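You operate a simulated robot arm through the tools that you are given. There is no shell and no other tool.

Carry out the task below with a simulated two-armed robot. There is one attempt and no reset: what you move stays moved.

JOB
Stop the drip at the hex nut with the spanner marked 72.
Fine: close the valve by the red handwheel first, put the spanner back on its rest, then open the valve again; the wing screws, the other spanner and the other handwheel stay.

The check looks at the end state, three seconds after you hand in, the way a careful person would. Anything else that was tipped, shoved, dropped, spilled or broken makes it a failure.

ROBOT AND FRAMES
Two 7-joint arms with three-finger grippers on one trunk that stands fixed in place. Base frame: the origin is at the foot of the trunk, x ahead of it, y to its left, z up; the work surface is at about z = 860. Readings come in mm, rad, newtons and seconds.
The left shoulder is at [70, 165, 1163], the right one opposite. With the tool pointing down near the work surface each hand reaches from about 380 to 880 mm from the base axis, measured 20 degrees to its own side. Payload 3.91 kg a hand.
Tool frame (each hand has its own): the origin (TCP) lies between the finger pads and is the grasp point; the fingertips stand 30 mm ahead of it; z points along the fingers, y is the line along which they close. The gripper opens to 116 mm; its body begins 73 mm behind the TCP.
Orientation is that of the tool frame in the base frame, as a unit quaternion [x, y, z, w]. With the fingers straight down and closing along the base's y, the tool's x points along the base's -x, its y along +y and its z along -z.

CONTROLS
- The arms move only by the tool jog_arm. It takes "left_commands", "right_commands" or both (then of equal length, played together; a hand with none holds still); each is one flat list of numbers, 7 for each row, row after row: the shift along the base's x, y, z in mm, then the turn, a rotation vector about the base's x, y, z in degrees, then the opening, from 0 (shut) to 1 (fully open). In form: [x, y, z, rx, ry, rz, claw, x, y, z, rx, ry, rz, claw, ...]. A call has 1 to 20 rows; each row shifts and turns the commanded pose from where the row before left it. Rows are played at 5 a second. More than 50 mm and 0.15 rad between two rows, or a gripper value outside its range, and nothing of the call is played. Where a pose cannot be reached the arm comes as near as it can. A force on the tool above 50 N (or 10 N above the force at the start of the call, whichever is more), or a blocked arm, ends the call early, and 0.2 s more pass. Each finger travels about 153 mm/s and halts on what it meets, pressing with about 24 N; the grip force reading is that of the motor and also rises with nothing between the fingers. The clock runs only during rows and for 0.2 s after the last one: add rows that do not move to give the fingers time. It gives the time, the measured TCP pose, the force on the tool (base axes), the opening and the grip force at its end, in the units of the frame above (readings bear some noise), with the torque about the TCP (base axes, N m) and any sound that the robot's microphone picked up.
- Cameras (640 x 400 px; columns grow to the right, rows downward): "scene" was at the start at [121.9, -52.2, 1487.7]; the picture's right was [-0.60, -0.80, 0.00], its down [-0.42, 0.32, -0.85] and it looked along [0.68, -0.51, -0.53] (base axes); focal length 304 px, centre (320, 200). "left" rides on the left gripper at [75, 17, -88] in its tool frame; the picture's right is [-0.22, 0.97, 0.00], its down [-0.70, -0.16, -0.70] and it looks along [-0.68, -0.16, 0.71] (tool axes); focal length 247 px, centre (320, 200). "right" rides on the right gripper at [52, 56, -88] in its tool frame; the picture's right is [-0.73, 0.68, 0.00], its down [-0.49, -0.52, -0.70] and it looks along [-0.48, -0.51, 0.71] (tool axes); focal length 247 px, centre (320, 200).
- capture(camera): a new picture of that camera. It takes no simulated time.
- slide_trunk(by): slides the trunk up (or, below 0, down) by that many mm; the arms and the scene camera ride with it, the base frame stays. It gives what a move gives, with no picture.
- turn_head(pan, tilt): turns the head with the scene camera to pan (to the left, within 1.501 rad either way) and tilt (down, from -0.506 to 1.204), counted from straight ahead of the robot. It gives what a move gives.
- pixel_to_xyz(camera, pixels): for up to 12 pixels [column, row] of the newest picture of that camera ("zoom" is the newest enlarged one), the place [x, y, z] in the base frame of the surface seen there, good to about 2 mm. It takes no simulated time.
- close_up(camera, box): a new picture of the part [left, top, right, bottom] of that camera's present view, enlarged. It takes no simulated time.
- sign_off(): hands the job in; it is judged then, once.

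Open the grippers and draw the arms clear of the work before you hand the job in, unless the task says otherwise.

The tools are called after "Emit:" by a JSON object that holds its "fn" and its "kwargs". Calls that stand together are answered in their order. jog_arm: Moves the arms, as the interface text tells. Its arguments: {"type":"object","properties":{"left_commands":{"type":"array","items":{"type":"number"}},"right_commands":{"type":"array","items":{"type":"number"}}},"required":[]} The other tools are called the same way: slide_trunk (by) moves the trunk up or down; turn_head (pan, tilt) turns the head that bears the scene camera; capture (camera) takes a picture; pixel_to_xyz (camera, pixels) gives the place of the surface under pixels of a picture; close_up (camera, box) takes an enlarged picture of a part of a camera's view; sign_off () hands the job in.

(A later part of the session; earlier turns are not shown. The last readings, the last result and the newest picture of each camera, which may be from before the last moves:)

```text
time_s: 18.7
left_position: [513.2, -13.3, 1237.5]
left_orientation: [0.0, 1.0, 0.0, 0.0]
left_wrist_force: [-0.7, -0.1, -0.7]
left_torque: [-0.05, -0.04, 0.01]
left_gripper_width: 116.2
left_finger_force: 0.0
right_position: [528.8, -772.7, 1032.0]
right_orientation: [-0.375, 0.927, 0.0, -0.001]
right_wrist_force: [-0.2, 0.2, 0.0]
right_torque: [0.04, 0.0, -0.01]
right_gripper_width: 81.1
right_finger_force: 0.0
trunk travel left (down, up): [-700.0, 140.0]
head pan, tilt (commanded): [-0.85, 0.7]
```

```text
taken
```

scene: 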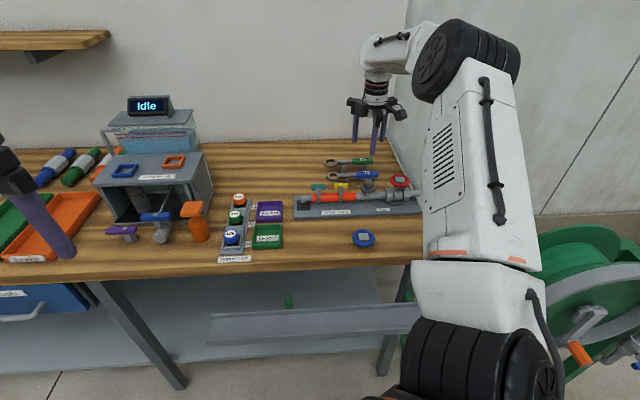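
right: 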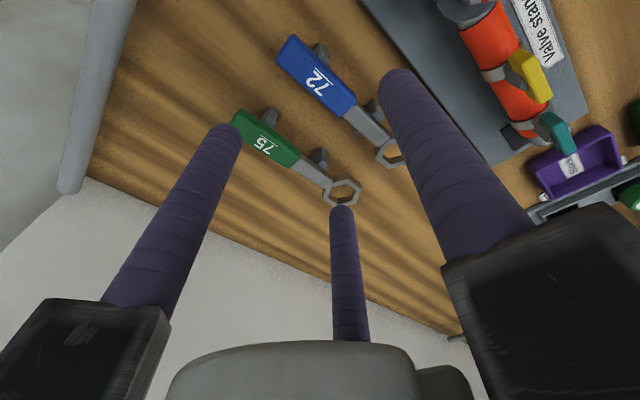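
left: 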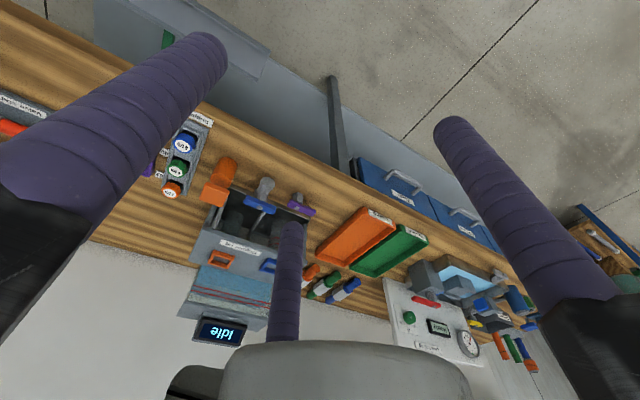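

The pose is reached. I zoom the right camera on spanner 72 (275–400, 35–170) and measure the handle edges.

Emit:
{"fn": "close_up", "kwargs": {"camera": "right", "box": [260, 25, 420, 185]}}

Emit:
{"fn": "pixel_to_xyz", "kwargs": {"camera": "right", "pixels": [[294, 42], [283, 62], [352, 96], [338, 111], [318, 68], [305, 82], [322, 76], [388, 131], [375, 144], [366, 110], [350, 125], [335, 90]]}}

```text
2.50 times, centred on (340, 105) of right
```

zoom: 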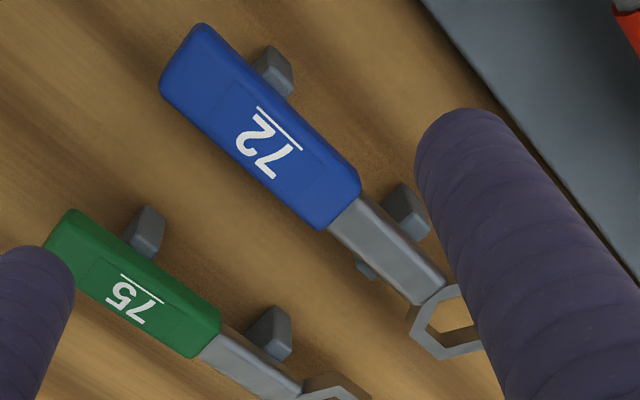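

```text
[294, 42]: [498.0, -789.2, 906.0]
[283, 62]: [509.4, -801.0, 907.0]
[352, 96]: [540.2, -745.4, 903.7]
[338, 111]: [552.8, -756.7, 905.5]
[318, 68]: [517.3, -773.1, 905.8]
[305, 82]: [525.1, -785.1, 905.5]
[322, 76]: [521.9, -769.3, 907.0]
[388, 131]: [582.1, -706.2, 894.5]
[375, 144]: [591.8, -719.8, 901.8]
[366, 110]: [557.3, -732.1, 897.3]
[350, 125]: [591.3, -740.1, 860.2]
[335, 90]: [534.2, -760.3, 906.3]
```

I sample edge pairs in this zoom for a better centreline and angle.

Emit:
{"fn": "pixel_to_xyz", "kwargs": {"camera": "zoom", "pixels": [[225, 50], [180, 95], [285, 108], [238, 152], [340, 165], [305, 212], [375, 210], [345, 240], [430, 270], [405, 295], [262, 130], [322, 188]]}}

Emit:
{"fn": "close_up", "kwargs": {"camera": "scene", "box": [320, 160, 390, 200]}}

```text
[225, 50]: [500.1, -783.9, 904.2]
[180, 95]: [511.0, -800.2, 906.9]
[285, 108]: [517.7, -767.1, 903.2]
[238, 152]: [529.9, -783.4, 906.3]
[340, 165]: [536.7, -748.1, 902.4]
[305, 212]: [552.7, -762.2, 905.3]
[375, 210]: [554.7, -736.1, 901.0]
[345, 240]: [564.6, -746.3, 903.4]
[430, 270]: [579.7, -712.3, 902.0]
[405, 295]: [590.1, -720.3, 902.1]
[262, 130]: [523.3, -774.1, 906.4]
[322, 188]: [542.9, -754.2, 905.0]
```

```text
9.14 times, centred on (355, 180) of scene
```

zoom: 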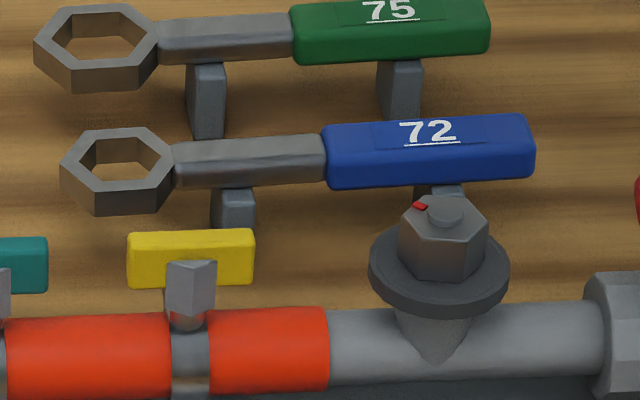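

The handle is ~19 mm wide with centreline through (523.8,-775.3) at ~44°. The rest posts at right px (322,53) and (374,107) may protrude in front, so I measure them before choosing finger places.

Emit:
{"fn": "pixel_to_xyz", "kwargs": {"camera": "right", "pixels": [[318, 46], [322, 45], [327, 50], [322, 55], [325, 60], [328, 56], [372, 101], [378, 103], [375, 110], [380, 116], [383, 112], [368, 105]]}}

Emit:
{"fn": "close_up", "kwargs": {"camera": "right", "box": [300, 30, 400, 130]}}

Emit:
{"fn": "pixel_to_xyz", "kwargs": {"camera": "scene", "pixels": [[403, 201], [380, 203]]}}

```text
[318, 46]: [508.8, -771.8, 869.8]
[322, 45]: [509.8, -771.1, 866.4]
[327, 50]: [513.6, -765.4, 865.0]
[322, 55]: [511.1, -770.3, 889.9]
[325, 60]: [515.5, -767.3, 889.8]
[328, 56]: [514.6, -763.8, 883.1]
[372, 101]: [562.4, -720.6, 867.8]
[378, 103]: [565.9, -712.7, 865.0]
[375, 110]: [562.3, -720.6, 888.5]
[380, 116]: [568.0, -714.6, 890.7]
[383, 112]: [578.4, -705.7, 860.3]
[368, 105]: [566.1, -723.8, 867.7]
```

```text
4.00 times, centred on (350, 80) of right
```

zoom: 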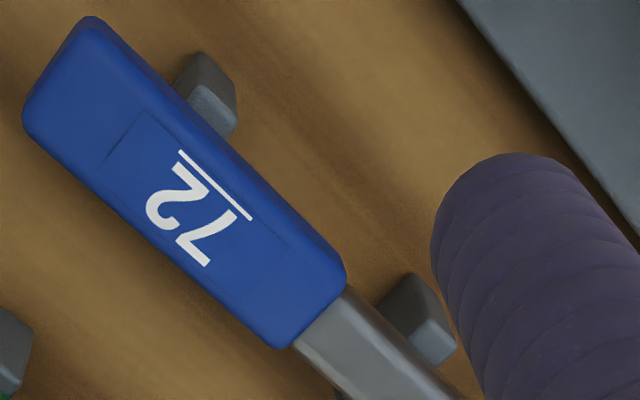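

```text
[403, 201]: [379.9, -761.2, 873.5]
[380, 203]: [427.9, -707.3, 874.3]
```

The posts have tops at z≈890 and are wider than the handle, so I'll keep fingertips above z≈892 (TCP ≈922). First I shift to (529.9,-776.4) and descend to z≈948 to check centring.

Emit:
{"fn": "jog_arm", "kwargs": {"right_commands": [0.6, -3.9, -20, 0, 0, 0, 0.7, 0, 0, -22, 0, 0, 0, 0.7, 0, 0, -22, 0, 0, 0, 0.7, 0, 0, -20, 0, 0, 0, 0.7, 0, 0, 0, 0, 0, 0, 0.7]}}

Emit:
{"fn": "capture", "kwargs": {"camera": "right"}}

Emit:
{"fn": "close_up", "kwargs": {"camera": "scene", "box": [320, 90, 420, 200]}}

```text
time_s: 19.9
left_position: [511.8, -11.1, 1237.9]
left_orientation: [0.0, 1.0, 0.0, 0.0]
left_wrist_force: [-0.7, 0.3, 0.9]
left_torque: [-0.03, -0.02, 0.0]
left_gripper_width: 116.1
left_finger_force: 0.0
right_position: [529.7, -777.7, 948.8]
right_orientation: [-0.375, 0.927, -0.001, 0.0]
right_wrist_force: [0.1, -0.5, -1.1]
right_torque: [0.0, 0.01, 0.03]
right_gripper_width: 81.1
right_finger_force: 0.2
trunk travel left (down, up): [-700.0, 140.0]
head pan, tilt (commanded): [-0.85, 0.7]
```

```text
taken
```

right: 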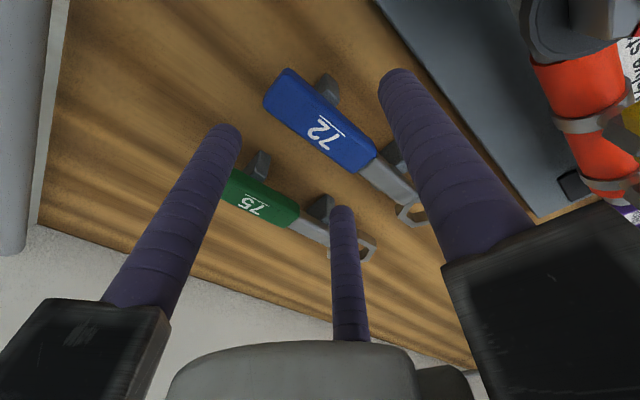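

```text
3.64 times, centred on (370, 145) of scene
```

zoom: 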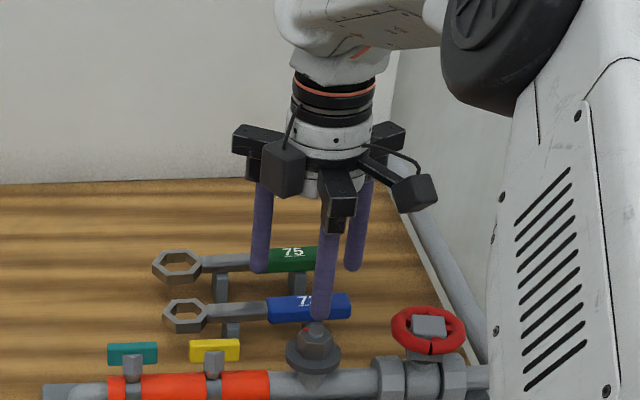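

The handle axis is ~6 mm toward tool +y, which makes all three fingers meet it about together. I descend 26 mm (tips ≈892) and check before closing.

Emit:
{"fn": "jog_arm", "kwargs": {"right_commands": [0, 0, -13, 0, 0, 0, 0.7, 0, 0, -13, 0, 0, 0, 0.7, 0, 0, 0, 0, 0, 0, 0.7]}}

Emit:
{"fn": "close_up", "kwargs": {"camera": "scene", "box": [330, 130, 410, 200]}}

Emit:
{"fn": "capture", "kwargs": {"camera": "right"}}

```text
time_s: 20.7
left_position: [513.3, -10.9, 1237.6]
left_orientation: [0.0, 1.0, 0.0, 0.0]
left_wrist_force: [0.0, -0.6, 0.0]
left_torque: [-0.03, 0.02, 0.02]
left_gripper_width: 116.1
left_finger_force: 0.0
right_position: [530.2, -777.3, 921.3]
right_orientation: [-0.374, 0.927, -0.001, 0.0]
right_wrist_force: [0.3, 0.4, 0.4]
right_torque: [0.04, -0.02, 0.0]
right_gripper_width: 81.2
right_finger_force: 0.1
trunk travel left (down, up): [-700.0, 140.0]
head pan, tilt (commanded): [-0.85, 0.7]
```

```text
5.71 times, centred on (370, 165) of scene
```

zoom: 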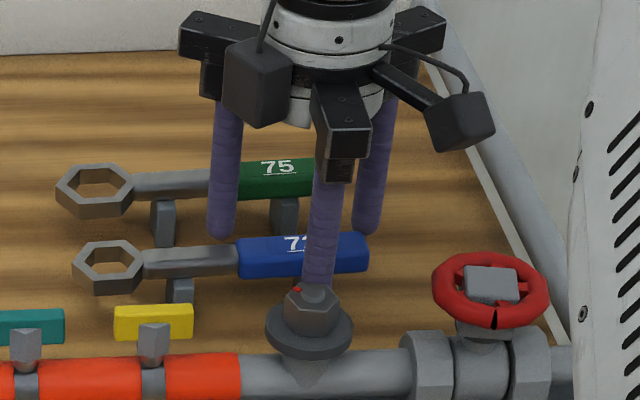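

```text
taken
```

right: 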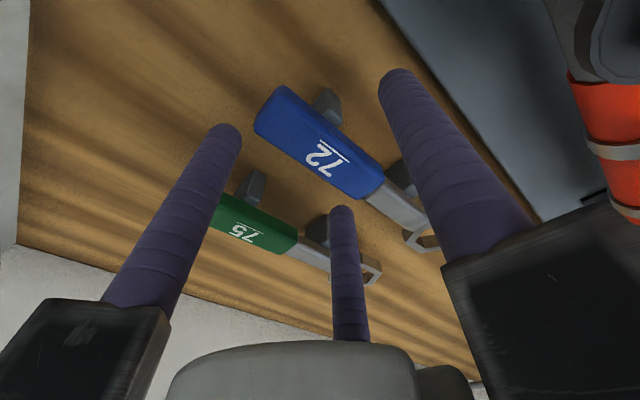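

I zoom the hand camera to judge where the handle lies between the fingers.

Emit:
{"fn": "close_up", "kwargs": {"camera": "right", "box": [230, 60, 450, 270]}}

Emit:
{"fn": "pixel_to_xyz", "kwargs": {"camera": "zoom", "pixels": [[230, 95], [165, 180], [320, 160], [260, 235], [370, 200], [305, 265], [420, 240], [360, 310], [440, 285], [400, 315], [295, 200], [340, 240]]}}

```text
1.90 times, centred on (340, 165) of right
```

zoom: 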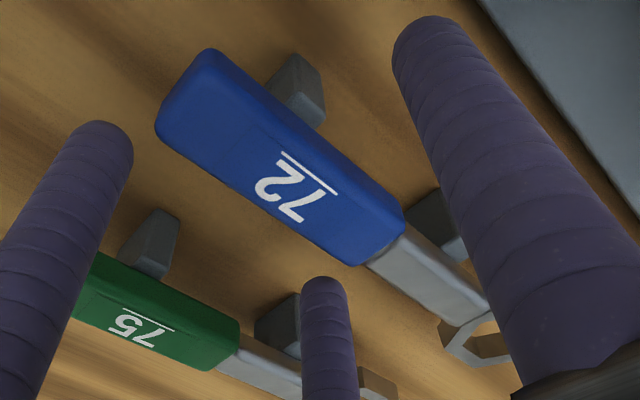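

```text
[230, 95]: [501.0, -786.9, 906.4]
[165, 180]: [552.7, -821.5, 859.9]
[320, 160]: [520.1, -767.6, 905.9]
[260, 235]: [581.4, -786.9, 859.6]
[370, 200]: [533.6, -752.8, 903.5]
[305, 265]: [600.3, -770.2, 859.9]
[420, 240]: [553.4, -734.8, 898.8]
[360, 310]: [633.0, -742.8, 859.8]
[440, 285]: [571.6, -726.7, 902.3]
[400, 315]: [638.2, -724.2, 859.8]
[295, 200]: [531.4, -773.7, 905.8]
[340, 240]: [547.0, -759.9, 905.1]
```

The handle centre is ~7 mm toward finger A. I shift 1 mm that way and close the grip.

Emit:
{"fn": "jog_arm", "kwargs": {"right_commands": [-0.7, 0.7, 0, 0, 0, 0, 0.45, 0, 0, 0, 0, 0, 0, 0.3, 0, 0, 0, 0, 0, 0, 0.1, 0, 0, 0, 0, 0, 0, 0.05, 0, 0, 0, 0, 0, 0, 0.05]}}

Emit:
{"fn": "close_up", "kwargs": {"camera": "scene", "box": [320, 130, 410, 200]}}

Emit:
{"fn": "capture", "kwargs": {"camera": "right"}}

```text
time_s: 21.9
left_position: [513.1, -11.2, 1237.8]
left_orientation: [0.0, 1.0, 0.0, -0.001]
left_wrist_force: [-0.1, 0.5, -0.5]
left_torque: [0.02, -0.02, 0.0]
left_gripper_width: 116.0
left_finger_force: 0.1
right_position: [529.6, -775.7, 921.0]
right_orientation: [-0.375, 0.927, 0.001, 0.0]
right_wrist_force: [-0.1, 0.2, 0.4]
right_torque: [-0.01, 0.0, 0.02]
right_gripper_width: 36.3
right_finger_force: 24.1
trunk travel left (down, up): [-700.0, 140.0]
head pan, tilt (commanded): [-0.85, 0.7]
```

```text
5.71 times, centred on (365, 165) of scene
```

zoom: 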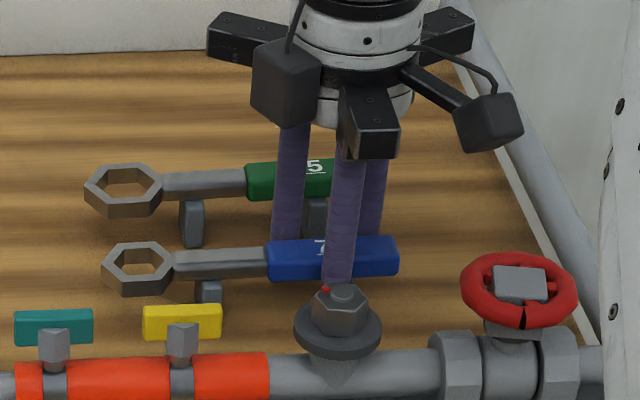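

```text
taken
```

right: 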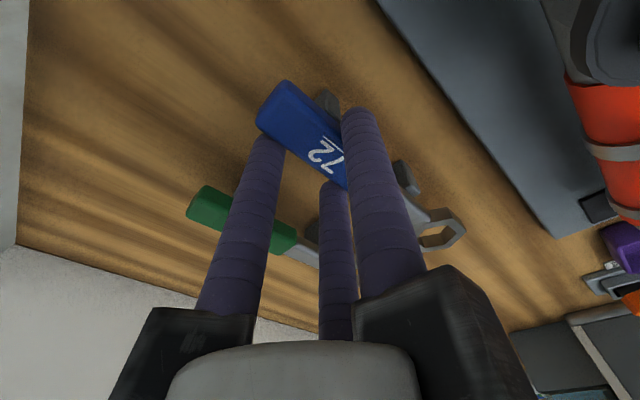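

The grip is firm (24 N, 36 mm) and the ring shows at right px (440,232). I lift slowly by 30 mm and look.

Emit:
{"fn": "jog_arm", "kwargs": {"right_commands": [0, 0, 8, 0, 0, 0, 0.05, 0, 0, 10, 0, 0, 0, 0.05, 0, 0, 12, 0, 0, 0, 0.05, 0, 0, 0, 0, 0, 0, 0.05]}}

Emit:
{"fn": "close_up", "kwargs": {"camera": "scene", "box": [320, 120, 410, 200]}}

Emit:
{"fn": "capture", "kwargs": {"camera": "right"}}

```text
time_s: 22.9
left_position: [512.4, -12.2, 1237.8]
left_orientation: [0.0, 1.0, 0.0, -0.001]
left_wrist_force: [0.3, 0.0, -0.6]
left_torque: [0.0, 0.0, 0.03]
left_gripper_width: 116.0
left_finger_force: 0.1
right_position: [530.5, -775.8, 952.3]
right_orientation: [-0.376, 0.927, -0.001, 0.0]
right_wrist_force: [0.2, 0.1, 0.1]
right_torque: [0.03, 0.01, -0.04]
right_gripper_width: 9.7
right_finger_force: 4.0
trunk travel left (down, up): [-700.0, 140.0]
head pan, tilt (commanded): [-0.85, 0.7]
```

```text
5.00 times, centred on (365, 160) of scene
```

zoom: 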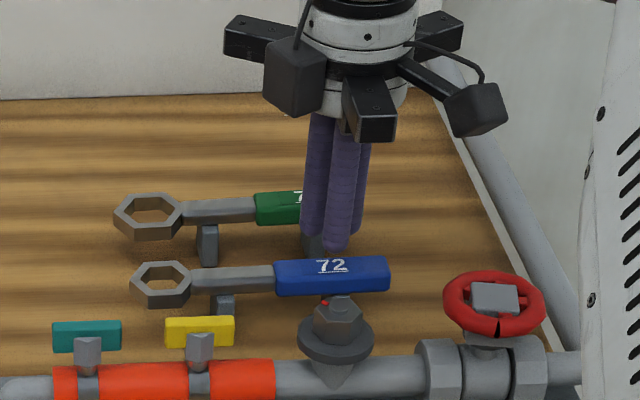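

```text
taken
```

right: 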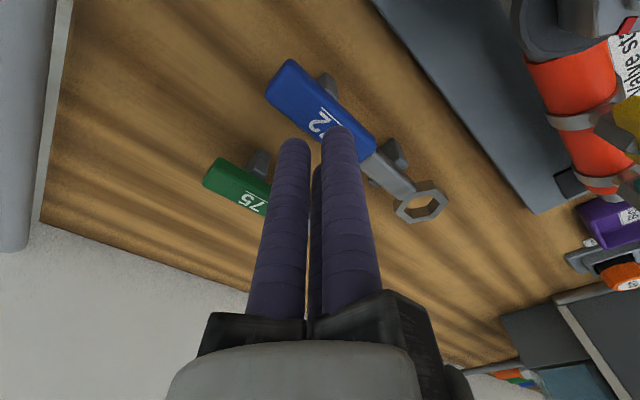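

The rounded tips slipped off upward: the grip was too shallow, and the spanner still lies on its rest. I open and rise to re-measure it before a deeper grip placed between the posts.

Emit:
{"fn": "jog_arm", "kwargs": {"right_commands": [0, 0, 10, 0, 0, 0, 0.4, 0, 0, 35, 0, 0, 0, 0.7, 0, 0, 35, 0, 0, 0, 0.7, 0, 0, 0, 0, 0, 0, 0.7]}}

Emit:
{"fn": "close_up", "kwargs": {"camera": "right", "box": [260, 25, 420, 185]}}

Emit:
{"fn": "close_up", "kwargs": {"camera": "scene", "box": [320, 150, 400, 200]}}

```text
time_s: 23.9
left_position: [513.7, -13.0, 1238.7]
left_orientation: [0.0, 1.0, 0.0, -0.001]
left_wrist_force: [-0.5, -0.4, 0.3]
left_torque: [0.02, 0.0, 0.0]
left_gripper_width: 116.2
left_finger_force: 0.2
right_position: [530.1, -777.6, 1030.7]
right_orientation: [-0.375, 0.927, 0.001, 0.0]
right_wrist_force: [-0.1, -0.1, 0.0]
right_torque: [0.05, 0.03, 0.01]
right_gripper_width: 81.0
right_finger_force: 0.0
trunk travel left (down, up): [-700.0, 140.0]
head pan, tilt (commanded): [-0.85, 0.7]
```

```text
2.50 times, centred on (340, 105) of right
```

zoom: 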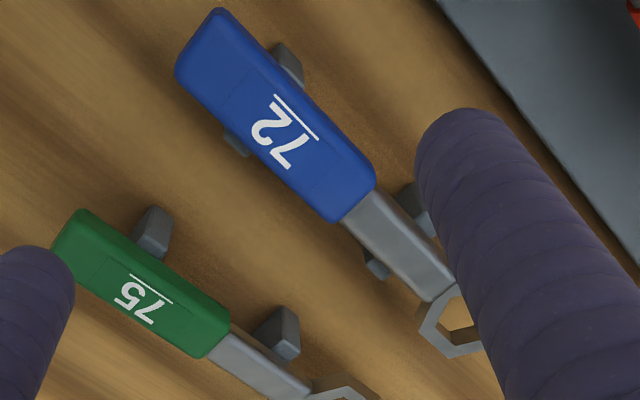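

```text
8.00 times, centred on (360, 175) of scene
```

zoom: 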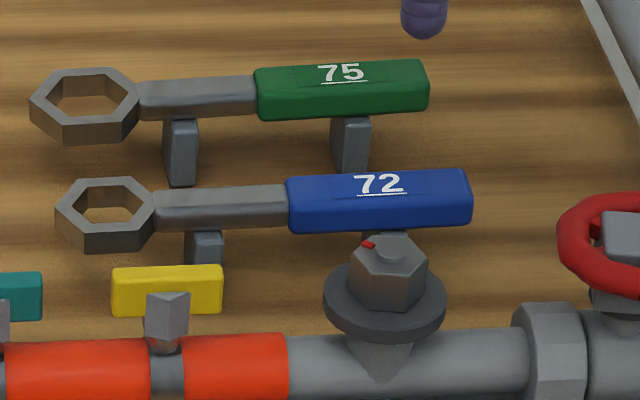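

The spanner seems shifted slightly forward. I measure handle edges, ring and posts again.

Emit:
{"fn": "close_up", "kwargs": {"camera": "right", "box": [260, 25, 420, 185]}}

Emit:
{"fn": "pixel_to_xyz", "kwargs": {"camera": "zoom", "pixels": [[238, 32], [193, 80], [300, 92], [252, 140], [355, 150], [318, 200], [390, 198], [358, 228], [441, 262], [418, 290], [237, 140], [372, 264]]}}

Emit:
{"fn": "pixel_to_xyz", "kwargs": {"camera": "zoom", "pixels": [[285, 60], [290, 70], [280, 48], [296, 80], [420, 200], [430, 225], [410, 190], [230, 132], [245, 150], [275, 120], [380, 275], [368, 255]]}}

```text
2.50 times, centred on (340, 105) of right
```

zoom: 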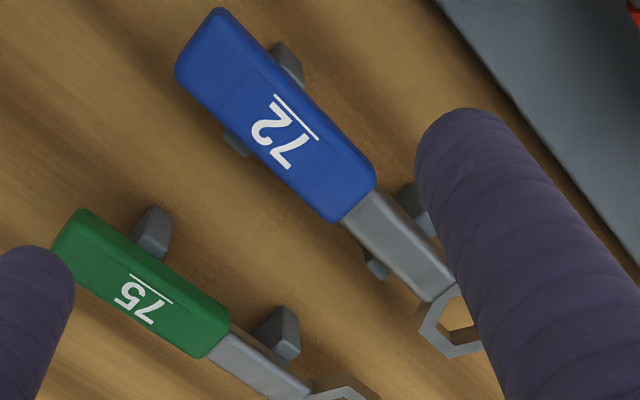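

```text
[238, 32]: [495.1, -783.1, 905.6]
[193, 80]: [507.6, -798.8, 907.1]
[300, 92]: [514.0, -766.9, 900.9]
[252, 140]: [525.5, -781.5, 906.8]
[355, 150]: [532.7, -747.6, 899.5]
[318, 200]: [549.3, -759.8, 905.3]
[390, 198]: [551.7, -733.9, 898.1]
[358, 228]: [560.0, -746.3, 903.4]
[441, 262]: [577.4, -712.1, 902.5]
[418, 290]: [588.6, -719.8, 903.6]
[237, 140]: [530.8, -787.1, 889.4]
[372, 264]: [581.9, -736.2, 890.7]
```

```text
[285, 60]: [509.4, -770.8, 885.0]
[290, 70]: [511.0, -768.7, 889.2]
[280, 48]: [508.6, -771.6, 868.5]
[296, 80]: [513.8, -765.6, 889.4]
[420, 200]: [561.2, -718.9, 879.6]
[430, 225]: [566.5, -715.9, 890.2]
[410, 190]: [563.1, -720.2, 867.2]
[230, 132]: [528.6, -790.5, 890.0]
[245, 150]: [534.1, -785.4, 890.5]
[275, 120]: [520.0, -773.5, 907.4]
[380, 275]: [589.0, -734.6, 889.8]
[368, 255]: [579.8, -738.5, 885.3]
```

The spanner slid ~3.5 mm forward because two fingers overpower the third when all are driven to zero. I regrip with a limited closing target (opening 0.224) so that fingers B/C stop at their place and A presses; first I move to the new place and descend.

Emit:
{"fn": "jog_arm", "kwargs": {"right_commands": [4.05, 3.87, -20, 0, 0, -1.4, 0.7, 0, 0, -25, 0, 0, 0, 0.7, 0, 0, -25, 0, 0, 0, 0.7, 0, 0, -20, 0, 0, 0, 0.7, 0, 0, -12, 0, 0, 0, 0.7, 0, 0, -8.3, 0, 0, 0, 0.7, 0, 0, 0, 0, 0, 0, 0.7]}}

Emit:
{"fn": "close_up", "kwargs": {"camera": "right", "box": [230, 60, 450, 270]}}

Emit:
{"fn": "close_up", "kwargs": {"camera": "scene", "box": [330, 130, 410, 200]}}

```text
time_s: 25.5
left_position: [513.0, -12.0, 1237.6]
left_orientation: [0.0, 1.0, 0.0, 0.0]
left_wrist_force: [0.3, 0.5, 0.5]
left_torque: [0.0, 0.01, -0.01]
left_gripper_width: 116.1
left_finger_force: 0.1
right_position: [533.6, -773.9, 922.5]
right_orientation: [-0.363, 0.932, 0.0, 0.0]
right_wrist_force: [-0.2, -0.8, 0.5]
right_torque: [-0.02, 0.0, 0.01]
right_gripper_width: 81.2
right_finger_force: 0.0
trunk travel left (down, up): [-700.0, 140.0]
head pan, tilt (commanded): [-0.85, 0.7]
```

```text
1.90 times, centred on (340, 165) of right
```

zoom: 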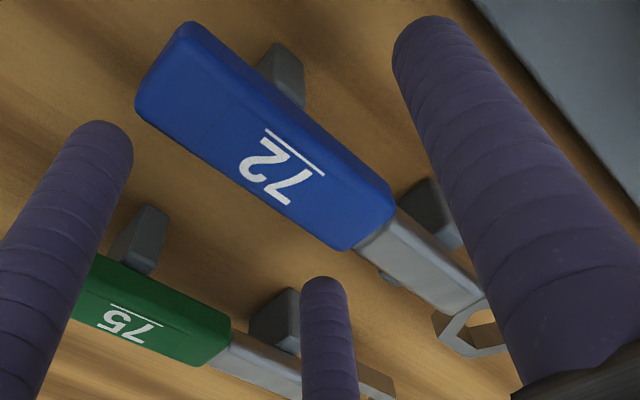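

```text
5.71 times, centred on (370, 165) of scene
```

zoom: 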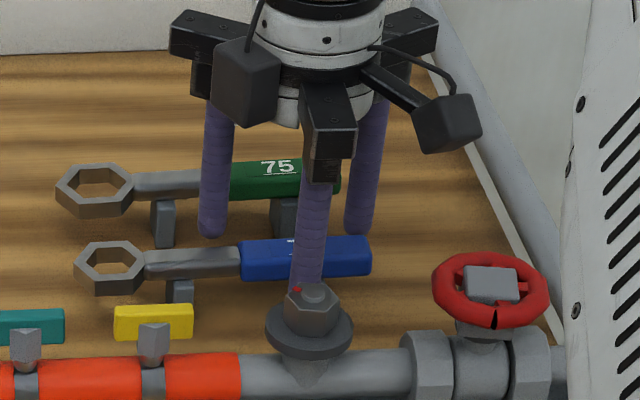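

All clear with tips just above post height. I lower 1 mm and close to opening 0.224 in steps.

Emit:
{"fn": "jog_arm", "kwargs": {"right_commands": [0, 0, -1, 0, 0, 0, 0.5, 0, 0, 0, 0, 0, 0, 0.35, 0, 0, 0, 0, 0, 0, 0.28, 0, 0, 0, 0, 0, 0, 0.224, 0, 0, 0, 0, 0, 0, 0.224, 0, 0, 0, 0, 0, 0, 0.224]}}

Emit:
{"fn": "capture", "kwargs": {"camera": "right"}}

Emit:
{"fn": "close_up", "kwargs": {"camera": "scene", "box": [330, 130, 410, 200]}}

```text
time_s: 26.9
left_position: [512.7, -12.8, 1238.4]
left_orientation: [0.0, 1.0, 0.0, 0.0]
left_wrist_force: [-0.4, -0.1, 0.2]
left_torque: [0.01, -0.04, 0.0]
left_gripper_width: 115.9
left_finger_force: 0.1
right_position: [533.9, -771.5, 922.0]
right_orientation: [-0.363, 0.932, 0.0, 0.001]
right_wrist_force: [-0.6, 0.9, 0.5]
right_torque: [-0.04, 0.01, 0.02]
right_gripper_width: 36.6
right_finger_force: 24.4
trunk travel left (down, up): [-700.0, 140.0]
head pan, tilt (commanded): [-0.85, 0.7]
```

```text
taken
```

right: 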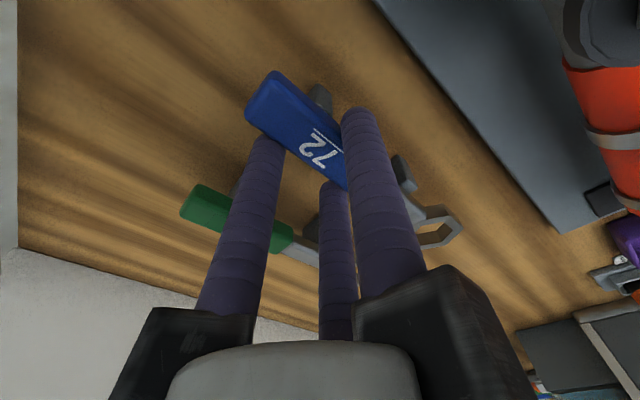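

```text
5.71 times, centred on (370, 165) of scene
```

zoom: 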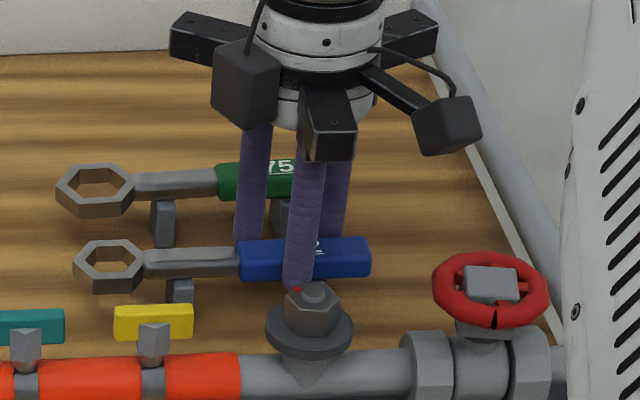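

All three fingers sit at the same radius (a coupled, self-centring grip). I look closely at the tips against the handle before lifting.

Emit:
{"fn": "close_up", "kwargs": {"camera": "right", "box": [235, 60, 395, 220]}}

Emit:
{"fn": "close_up", "kwargs": {"camera": "scene", "box": [355, 160, 400, 190]}}

```text
2.50 times, centred on (315, 140) of right
```

zoom: 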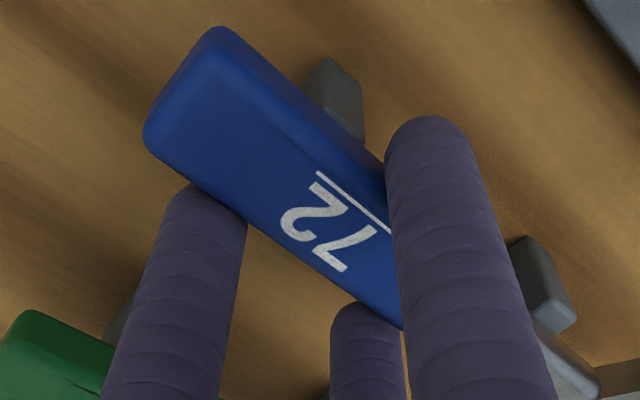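

```text
13.33 times, centred on (378, 175) of scene
```

zoom: 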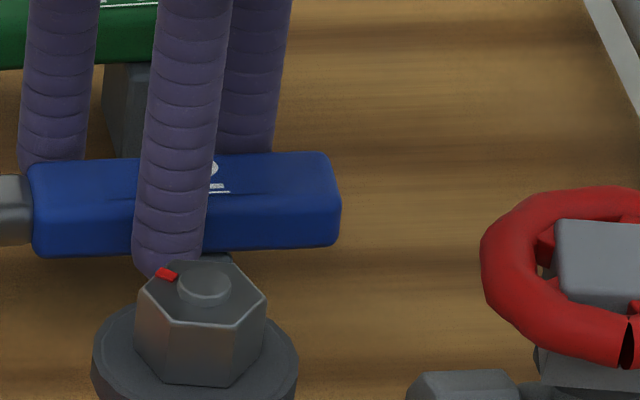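

The tips do overlap the handle's sides. I lift only 4 mm very slowly to see whether it holds.

Emit:
{"fn": "jog_arm", "kwargs": {"right_commands": [0, 0, 1, 0, 0, 0, 0.05, 0, 0, 1, 0, 0, 0, 0.05, 0, 0, 1, 0, 0, 0, 0.05, 0, 0, 1, 0, 0, 0, 0.05, 0, 0, 0, 0, 0, 0, 0.05]}}

Emit:
{"fn": "close_up", "kwargs": {"camera": "scene", "box": [325, 150, 400, 195]}}

Emit:
{"fn": "close_up", "kwargs": {"camera": "right", "box": [235, 60, 395, 220]}}

```text
time_s: 28.1
left_position: [513.3, -12.8, 1238.8]
left_orientation: [0.001, 1.0, 0.001, 0.0]
left_wrist_force: [-0.5, 0.3, 0.7]
left_torque: [-0.01, -0.01, 0.02]
left_gripper_width: 116.2
left_finger_force: 0.0
right_position: [534.3, -771.6, 924.8]
right_orientation: [-0.363, 0.932, 0.0, 0.0]
right_wrist_force: [-0.4, -0.3, -0.1]
right_torque: [-0.02, 0.02, -0.01]
right_gripper_width: 36.6
right_finger_force: 23.8
trunk travel left (down, up): [-700.0, 140.0]
head pan, tilt (commanded): [-0.85, 0.7]
```

```text
8.53 times, centred on (362, 172) of scene
```

zoom: 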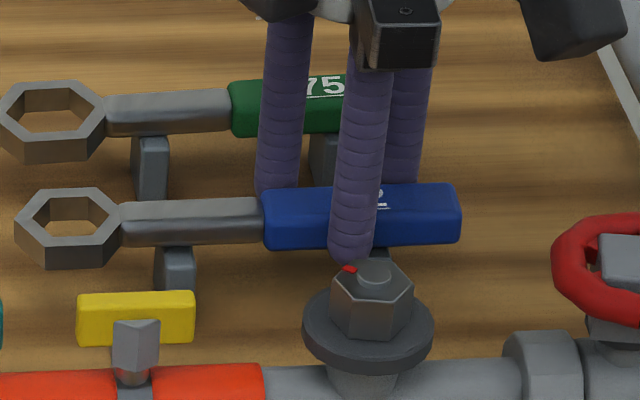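

```text
2.50 times, centred on (315, 140) of right
```

zoom: 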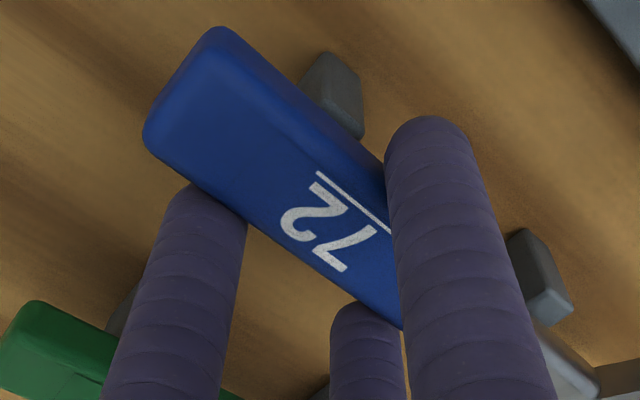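

The handle stays fixed in the hand view while the bench moves: it holds. I continue slowly at 2 mm per row.

Emit:
{"fn": "jog_arm", "kwargs": {"right_commands": [0, 0, 1.5, 0, 0, 0, 0.05, 0, 0, 2, 0, 0, 0, 0.05, 0, 0, 2, 0, 0, 0, 0.05, 0, 0, 2, 0, 0, 0, 0.05, 0, 0, 2, 0, 0, 0, 0.05, 0, 0, 2, 0, 0, 0, 0.05, 0, 0, 1.5, 0, 0, 0, 0.05, 0, 0, 0, 0, 0, 0, 0.05]}}

Emit:
{"fn": "close_up", "kwargs": {"camera": "scene", "box": [325, 150, 400, 195]}}

Emit:
{"fn": "close_up", "kwargs": {"camera": "right", "box": [235, 60, 395, 220]}}

```text
time_s: 29.9
left_position: [512.4, -12.1, 1237.9]
left_orientation: [0.0, 1.0, 0.0, 0.0]
left_wrist_force: [0.1, -0.5, -0.1]
left_torque: [0.03, -0.01, 0.0]
left_gripper_width: 116.1
left_finger_force: 0.0
right_position: [533.9, -772.1, 937.7]
right_orientation: [-0.363, 0.932, 0.0, 0.0]
right_wrist_force: [0.5, 0.2, -1.3]
right_torque: [-0.04, 0.01, -0.01]
right_gripper_width: 36.6
right_finger_force: 24.5
trunk travel left (down, up): [-700.0, 140.0]
head pan, tilt (commanded): [-0.85, 0.7]
```

```text
8.53 times, centred on (362, 172) of scene
```

zoom: 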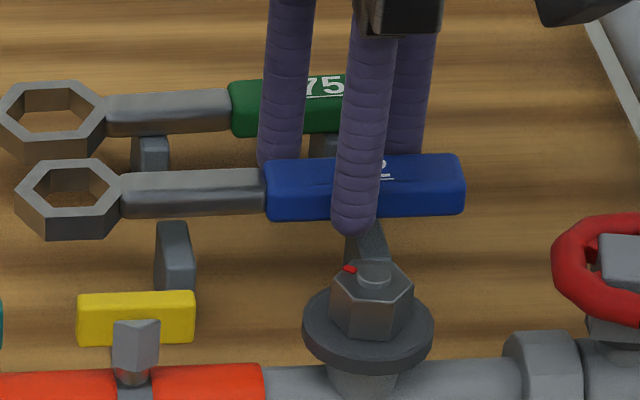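

```text
2.50 times, centred on (315, 140) of right
```

zoom: 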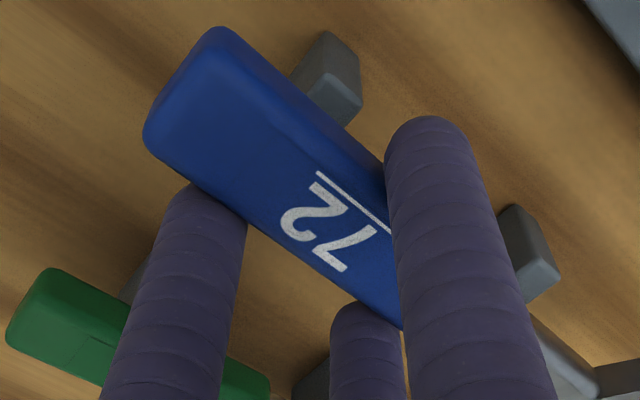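

The spanner is held steadily 17 mm up. I keep raising slowly so the ring clears the nut's height (nut top 957).

Emit:
{"fn": "jog_arm", "kwargs": {"right_commands": [0, 0, 2, 0, 0, 0, 0.05, 0, 0, 3, 0, 0, 0, 0.05, 0, 0, 3, 0, 0, 0, 0.05, 0, 0, 3.5, 0, 0, 0, 0.05, 0, 0, 3.5, 0, 0, 0, 0.05, 0, 0, 3.5, 0, 0, 0, 0.05, 0, 0, 3.5, 0, 0, 0, 0.05, 0, 0, 3.5, 0, 0, 0, 0.05, 0, 0, 3.5, 0, 0, 0, 0.05, 0, 0, 3.5, 0, 0, 0, 0.05, 0, 0, 3.5, 0, 0, 0, 0.05, 0, 0, 3.5, 0, 0, 0, 0.05, 0, 0, 3.5, 0, 0, 0, 0.05, 0, 0, 3.5, 0, 0, 0, 0.05, 0, 0, 3.5, 0, 0, 0, 0.05, 0, 0, 3.5, 0, 0, 0, 0.05, 0, 0, 3.5, 0, 0, 0, 0.05, 0, 0, 3, 0, 0, 0, 0.05, 0, 0, 2.5, 0, 0, 0, 0.05, 0, 0, 0, 0, 0, 0, 0.05]}}

Emit:
{"fn": "capture", "kwargs": {"camera": "right"}}

Emit:
{"fn": "close_up", "kwargs": {"camera": "scene", "box": [320, 110, 420, 200]}}

```text
time_s: 34.1
left_position: [513.5, -12.7, 1237.8]
left_orientation: [0.0, 1.0, 0.0, 0.0]
left_wrist_force: [-0.5, 0.0, -0.5]
left_torque: [0.02, 0.02, 0.0]
left_gripper_width: 116.0
left_finger_force: 0.0
right_position: [533.6, -771.7, 999.7]
right_orientation: [-0.363, 0.932, 0.0, 0.0]
right_wrist_force: [-0.4, 0.1, -0.7]
right_torque: [-0.01, 0.01, -0.02]
right_gripper_width: 36.4
right_finger_force: 23.8
trunk travel left (down, up): [-700.0, 140.0]
head pan, tilt (commanded): [-0.85, 0.7]
```

```text
taken
```

right: 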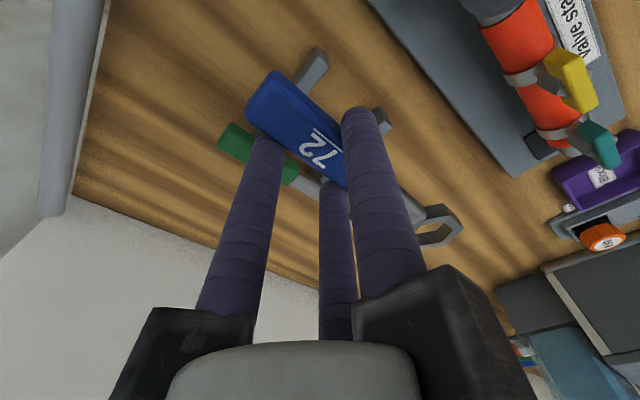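

```text
4.44 times, centred on (370, 155) of scene
```

zoom: 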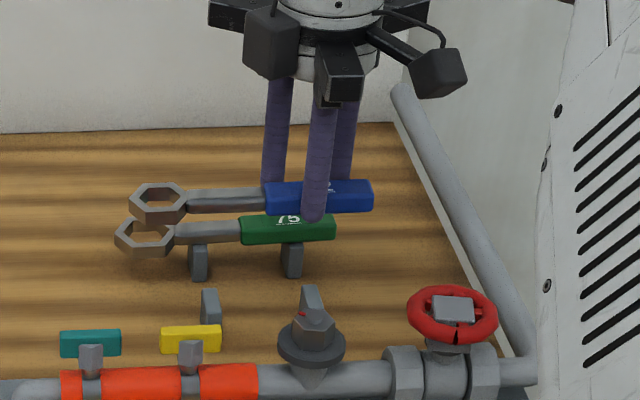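

Held well at z≈1000; the ring shows at right px (440,230). I measure the ring's centre relative to the hand from this camera, and from the scene camera.

Emit:
{"fn": "close_up", "kwargs": {"camera": "right", "box": [385, 180, 485, 270]}}

Emit:
{"fn": "close_up", "kwargs": {"camera": "scene", "box": [340, 140, 390, 170]}}

```text
4.44 times, centred on (435, 225) of right
```

zoom: 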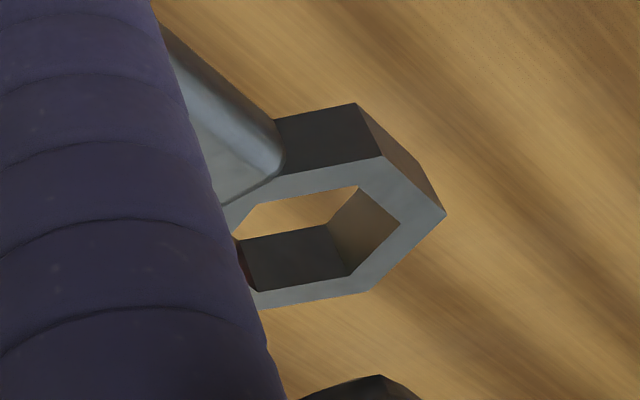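

```text
12.80 times, centred on (365, 155) of scene
```

zoom: 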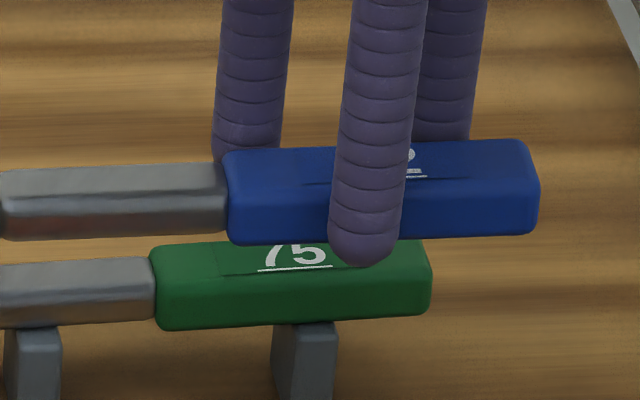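

In the tool frame the ring centre is at about (-101.7, +8.0), inner across-flats ≈24.4 mm, aligned with the tool. I start the slow transfer towards the nut, turning clockwise so the handle will point at ~155°.

Emit:
{"fn": "jog_arm", "kwargs": {"right_commands": [-1.5, 1.1, 0.4, 0, 0, -0.6, 0.05, -3, 2.2, 0.4, 0, 0, -1.2, 0.05, -4, 3.05, 0.4, 0, 0, -1.6, 0.05, -4, 3.05, 0.4, 0, 0, -1.6, 0.05, -4, 3.05, 0.4, 0, 0, -1.6, 0.05, -4, 3.05, 0.4, 0, 0, -1.6, 0.05, -4, 3.05, 0.4, 0, 0, -1.6, 0.05, -4, 3.05, 0.4, 0, 0, -1.6, 0.05, -4, 3.05, 0.4, 0, 0, -1.6, 0.05, -4, 3.05, 0.4, 0, 0, -1.6, 0.05, -4, 3.05, 0.4, 0, 0, -1.6, 0.05, -4, 3.05, 0.4, 0, 0, -1.6, 0.05, -4, 3.05, 0.4, 0, 0, -1.6, 0.05, -4, 3.05, 0.4, 0, 0, -1.6, 0.05, -4, 3.05, 0.4, 0, 0, -1.6, 0.05, -4, 3.05, 0.4, 0, 0, -1.6, 0.05, -4, 3.05, 0.4, 0, 0, -1.6, 0.05, -4, 3.05, 0.4, 0, 0, -1.6, 0.05, -4, 3.05, 0.4, 0, 0, -1.6, 0.05, -2, 1.5, 0.4, 0, 0, -1, 0.05]}}

Emit:
{"fn": "capture", "kwargs": {"camera": "right"}}

Emit:
{"fn": "capture", "kwargs": {"camera": "scene"}}

```text
time_s: 38.3
left_position: [512.9, -12.6, 1238.0]
left_orientation: [0.0, 1.0, 0.0, 0.0]
left_wrist_force: [-0.2, 0.0, 0.2]
left_torque: [-0.03, 0.01, 0.01]
left_gripper_width: 115.9
left_finger_force: 0.0
right_position: [458.9, -715.3, 1008.1]
right_orientation: [-0.11, 0.994, -0.001, 0.0]
right_wrist_force: [0.2, -0.3, -0.6]
right_torque: [-0.01, 0.05, 0.0]
right_gripper_width: 36.4
right_finger_force: 24.2
trunk travel left (down, up): [-700.0, 140.0]
head pan, tilt (commanded): [-0.85, 0.7]
```

```text
taken
```

right: 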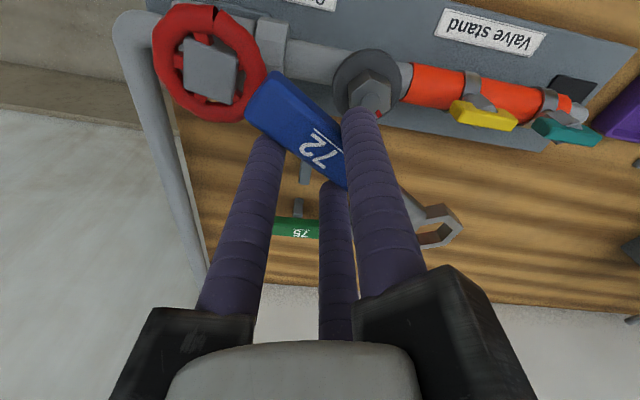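

```text
taken
```

scene: 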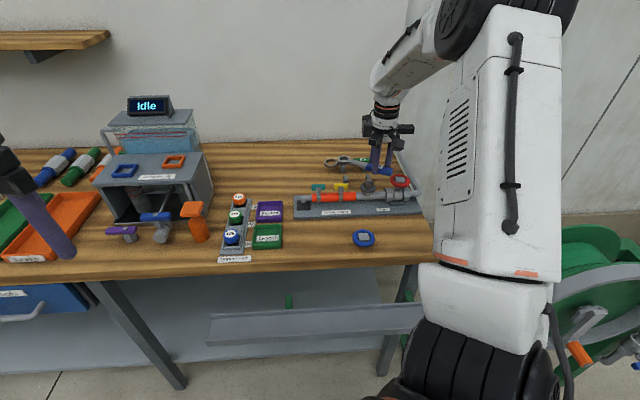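

Still firmly held, yaw ~12.6°. I continue the second part of the transfer.

Emit:
{"fn": "jog_arm", "kwargs": {"right_commands": [-2, 1.5, 0, 0, 0, -0.8, 0.05, -4, 3.05, 0, 0, 0, -1.6, 0.05, -4, 3.05, 0, 0, 0, -1.6, 0.05, -4, 3.05, 0, 0, 0, -1.6, 0.05, -4, 3.05, 0, 0, 0, -1.6, 0.05, -4, 3.05, 0, 0, 0, -1.6, 0.05, -4, 3.05, 0, 0, 0, -1.6, 0.05, -4, 3.05, 0, 0, 0, -1.6, 0.05, -4, 3.05, 0, 0, 0, -1.6, 0.05, -4, 3.05, 0, 0, 0, -1.6, 0.05, -4, 3.05, 0, 0, 0, -1.6, 0.05, -4, 3.05, 0, 0, 0, -1.6, 0.05, -4, 3.05, 0, 0, 0, -1.6, 0.05, -4, 3.05, 0, 0, 0, -1.6, 0.05, -4, 3.05, 0, 0, 0, -1.6, 0.05, -4, 3.05, 0, 0, 0, -1.6, 0.05, -4, 3.05, 0, 0, 0, -1.6, 0.05, -4, 3.05, 0, 0, 0, -1.6, 0.05, -4, 3.05, 0, 0, 0, -1.6, 0.05, -2, 1.5, 0, 0, 0, -0.8, 0.05]}}

Emit:
{"fn": "capture", "kwargs": {"camera": "right"}}

Emit:
{"fn": "close_up", "kwargs": {"camera": "scene", "box": [330, 130, 430, 220]}}

```text
time_s: 42.5
left_position: [512.8, -12.3, 1238.2]
left_orientation: [0.0, 1.0, 0.0, 0.0]
left_wrist_force: [0.0, 0.3, 0.0]
left_torque: [0.0, 0.01, 0.0]
left_gripper_width: 116.1
left_finger_force: 0.1
right_position: [383.1, -659.3, 1008.4]
right_orientation: [0.154, 0.988, 0.0, 0.0]
right_wrist_force: [0.0, 0.4, -1.1]
right_torque: [0.0, 0.02, -0.02]
right_gripper_width: 36.2
right_finger_force: 23.5
trunk travel left (down, up): [-700.0, 140.0]
head pan, tilt (commanded): [-0.85, 0.7]
```

```text
taken
```

right: 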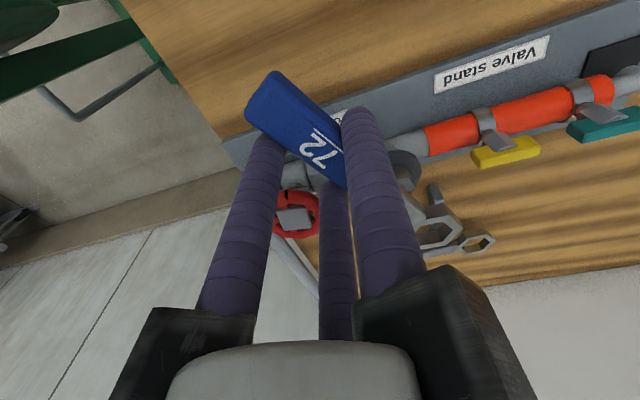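

```text
4.44 times, centred on (380, 175) of scene
```

zoom: 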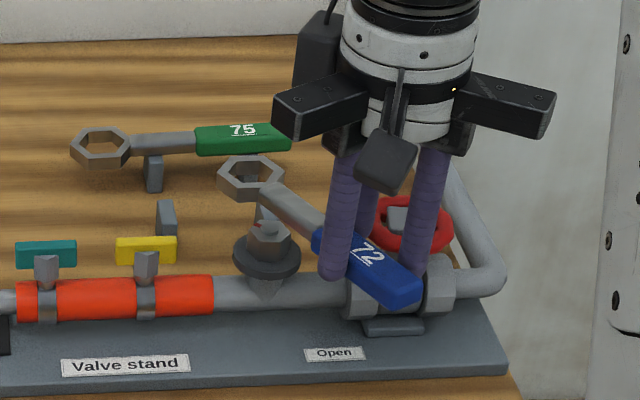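

Yaw is now about -17.8°, spanner steady. I finish the approach so the ring is above the nut (still ~18 mm higher).

Emit:
{"fn": "jog_arm", "kwargs": {"right_commands": [-1.7, 1.4, 0, 0, 0, -0.8, 0.05, -3.2, 2.6, 0, 0, 0, -1.4, 0.05, -3.3, 2.7, 0, 0, 0, -1.4, 0.05, -3.3, 2.7, 0, 0, 0, -1.4, 0.05, -3.2, 2.6, 0, 0, 0, -1.4, 0.05, -1.7, 1.4, 0, 0, 0, -0.8, 0.05, 0, 0, 0, 0, 0, 0, 0.05]}}

Emit:
{"fn": "capture", "kwargs": {"camera": "right"}}

Emit:
{"fn": "close_up", "kwargs": {"camera": "scene", "box": [345, 150, 405, 200]}}

Emit:
{"fn": "close_up", "kwargs": {"camera": "right", "box": [380, 150, 500, 260]}}

```text
time_s: 44.1
left_position: [513.5, -12.3, 1238.2]
left_orientation: [0.0, 1.0, 0.0, 0.0]
left_wrist_force: [-0.3, 0.1, 0.0]
left_torque: [-0.01, -0.01, 0.0]
left_gripper_width: 116.2
left_finger_force: 0.2
right_position: [365.6, -646.2, 1008.8]
right_orientation: [0.217, 0.976, 0.0, 0.001]
right_wrist_force: [1.5, 0.5, -0.7]
right_torque: [0.04, 0.03, -0.02]
right_gripper_width: 36.6
right_finger_force: 24.4
trunk travel left (down, up): [-700.0, 140.0]
head pan, tilt (commanded): [-0.85, 0.7]
```

```text
taken
```

right: 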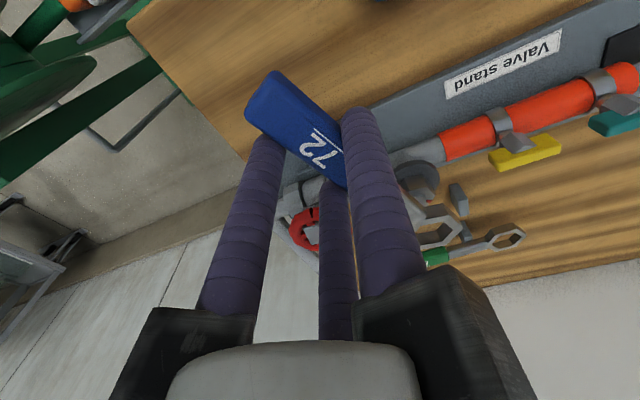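

```text
8.00 times, centred on (375, 175) of scene
```

zoom: 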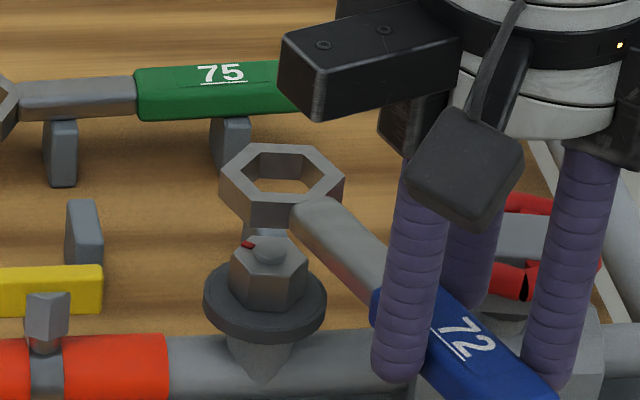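

```text
3.64 times, centred on (440, 205) of right
```

zoom: 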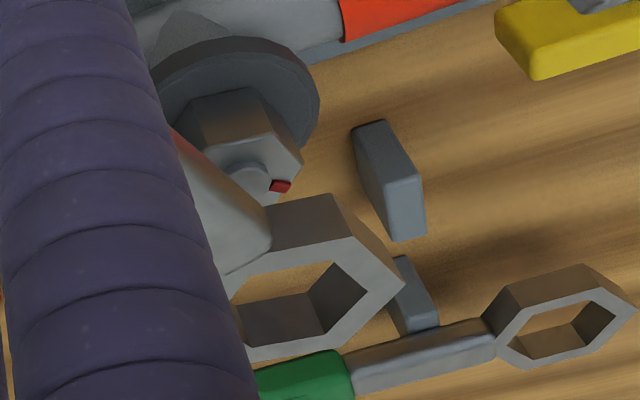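

Both ring and nut are in clear view of the scene camera. I zoom in and measure both in the same picture.

Emit:
{"fn": "close_up", "kwargs": {"camera": "scene", "box": [352, 164, 392, 196]}}

Emit:
{"fn": "pixel_to_xyz", "kwargs": {"camera": "zoom", "pixels": [[130, 120], [190, 70], [300, 70], [335, 125], [265, 170], [160, 165], [230, 255], [300, 240], [200, 220], [180, 290], [260, 290], [300, 260]]}}

```text
12.50 times, centred on (372, 180) of scene
```

zoom: 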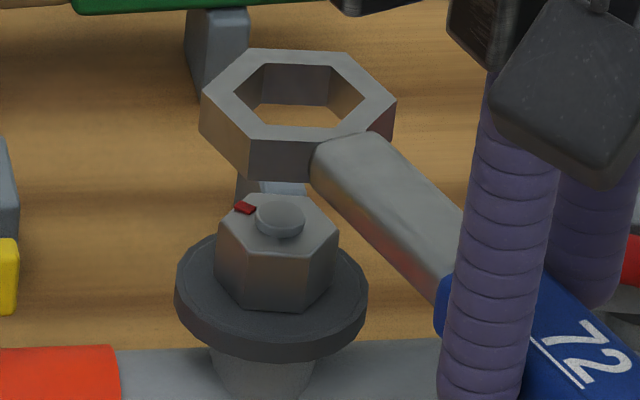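

```text
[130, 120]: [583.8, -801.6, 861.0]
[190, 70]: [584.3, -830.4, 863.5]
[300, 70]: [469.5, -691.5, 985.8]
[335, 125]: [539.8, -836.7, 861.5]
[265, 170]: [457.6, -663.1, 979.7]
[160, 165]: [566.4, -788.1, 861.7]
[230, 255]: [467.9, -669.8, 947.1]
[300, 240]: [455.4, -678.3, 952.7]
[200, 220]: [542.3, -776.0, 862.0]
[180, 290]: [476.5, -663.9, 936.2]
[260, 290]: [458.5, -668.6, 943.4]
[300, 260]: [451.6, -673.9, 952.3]
```

I sample mid-band corners of the ring and inset corners of the nut's top face.

Emit:
{"fn": "pixel_to_xyz", "kwargs": {"camera": "zoom", "pixels": [[219, 97], [261, 58], [339, 61], [379, 100], [320, 136], [255, 132], [235, 75], [300, 60], [360, 80], [290, 132], [235, 115], [365, 115]]}}

Emit:
{"fn": "pixel_to_xyz", "kwargs": {"camera": "zoom", "pixels": [[224, 234], [246, 205], [314, 202], [333, 234], [302, 253], [246, 248], [280, 213], [272, 208], [290, 218], [200, 260], [355, 290], [262, 345]]}}

```text
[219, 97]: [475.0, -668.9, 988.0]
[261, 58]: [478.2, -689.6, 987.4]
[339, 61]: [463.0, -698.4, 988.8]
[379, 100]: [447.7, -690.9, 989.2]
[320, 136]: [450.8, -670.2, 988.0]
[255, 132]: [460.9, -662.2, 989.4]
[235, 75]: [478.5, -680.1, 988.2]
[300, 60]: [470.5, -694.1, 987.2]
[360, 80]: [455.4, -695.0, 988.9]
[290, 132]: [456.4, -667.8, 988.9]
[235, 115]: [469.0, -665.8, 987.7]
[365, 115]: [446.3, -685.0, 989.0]
```

```text
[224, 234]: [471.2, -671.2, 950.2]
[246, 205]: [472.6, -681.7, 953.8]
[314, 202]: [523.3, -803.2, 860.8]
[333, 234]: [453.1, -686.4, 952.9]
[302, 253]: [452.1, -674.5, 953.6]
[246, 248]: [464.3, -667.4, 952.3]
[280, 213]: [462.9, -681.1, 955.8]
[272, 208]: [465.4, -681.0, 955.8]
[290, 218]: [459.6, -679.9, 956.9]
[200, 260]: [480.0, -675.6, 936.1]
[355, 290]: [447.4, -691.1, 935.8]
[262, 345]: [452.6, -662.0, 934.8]
```

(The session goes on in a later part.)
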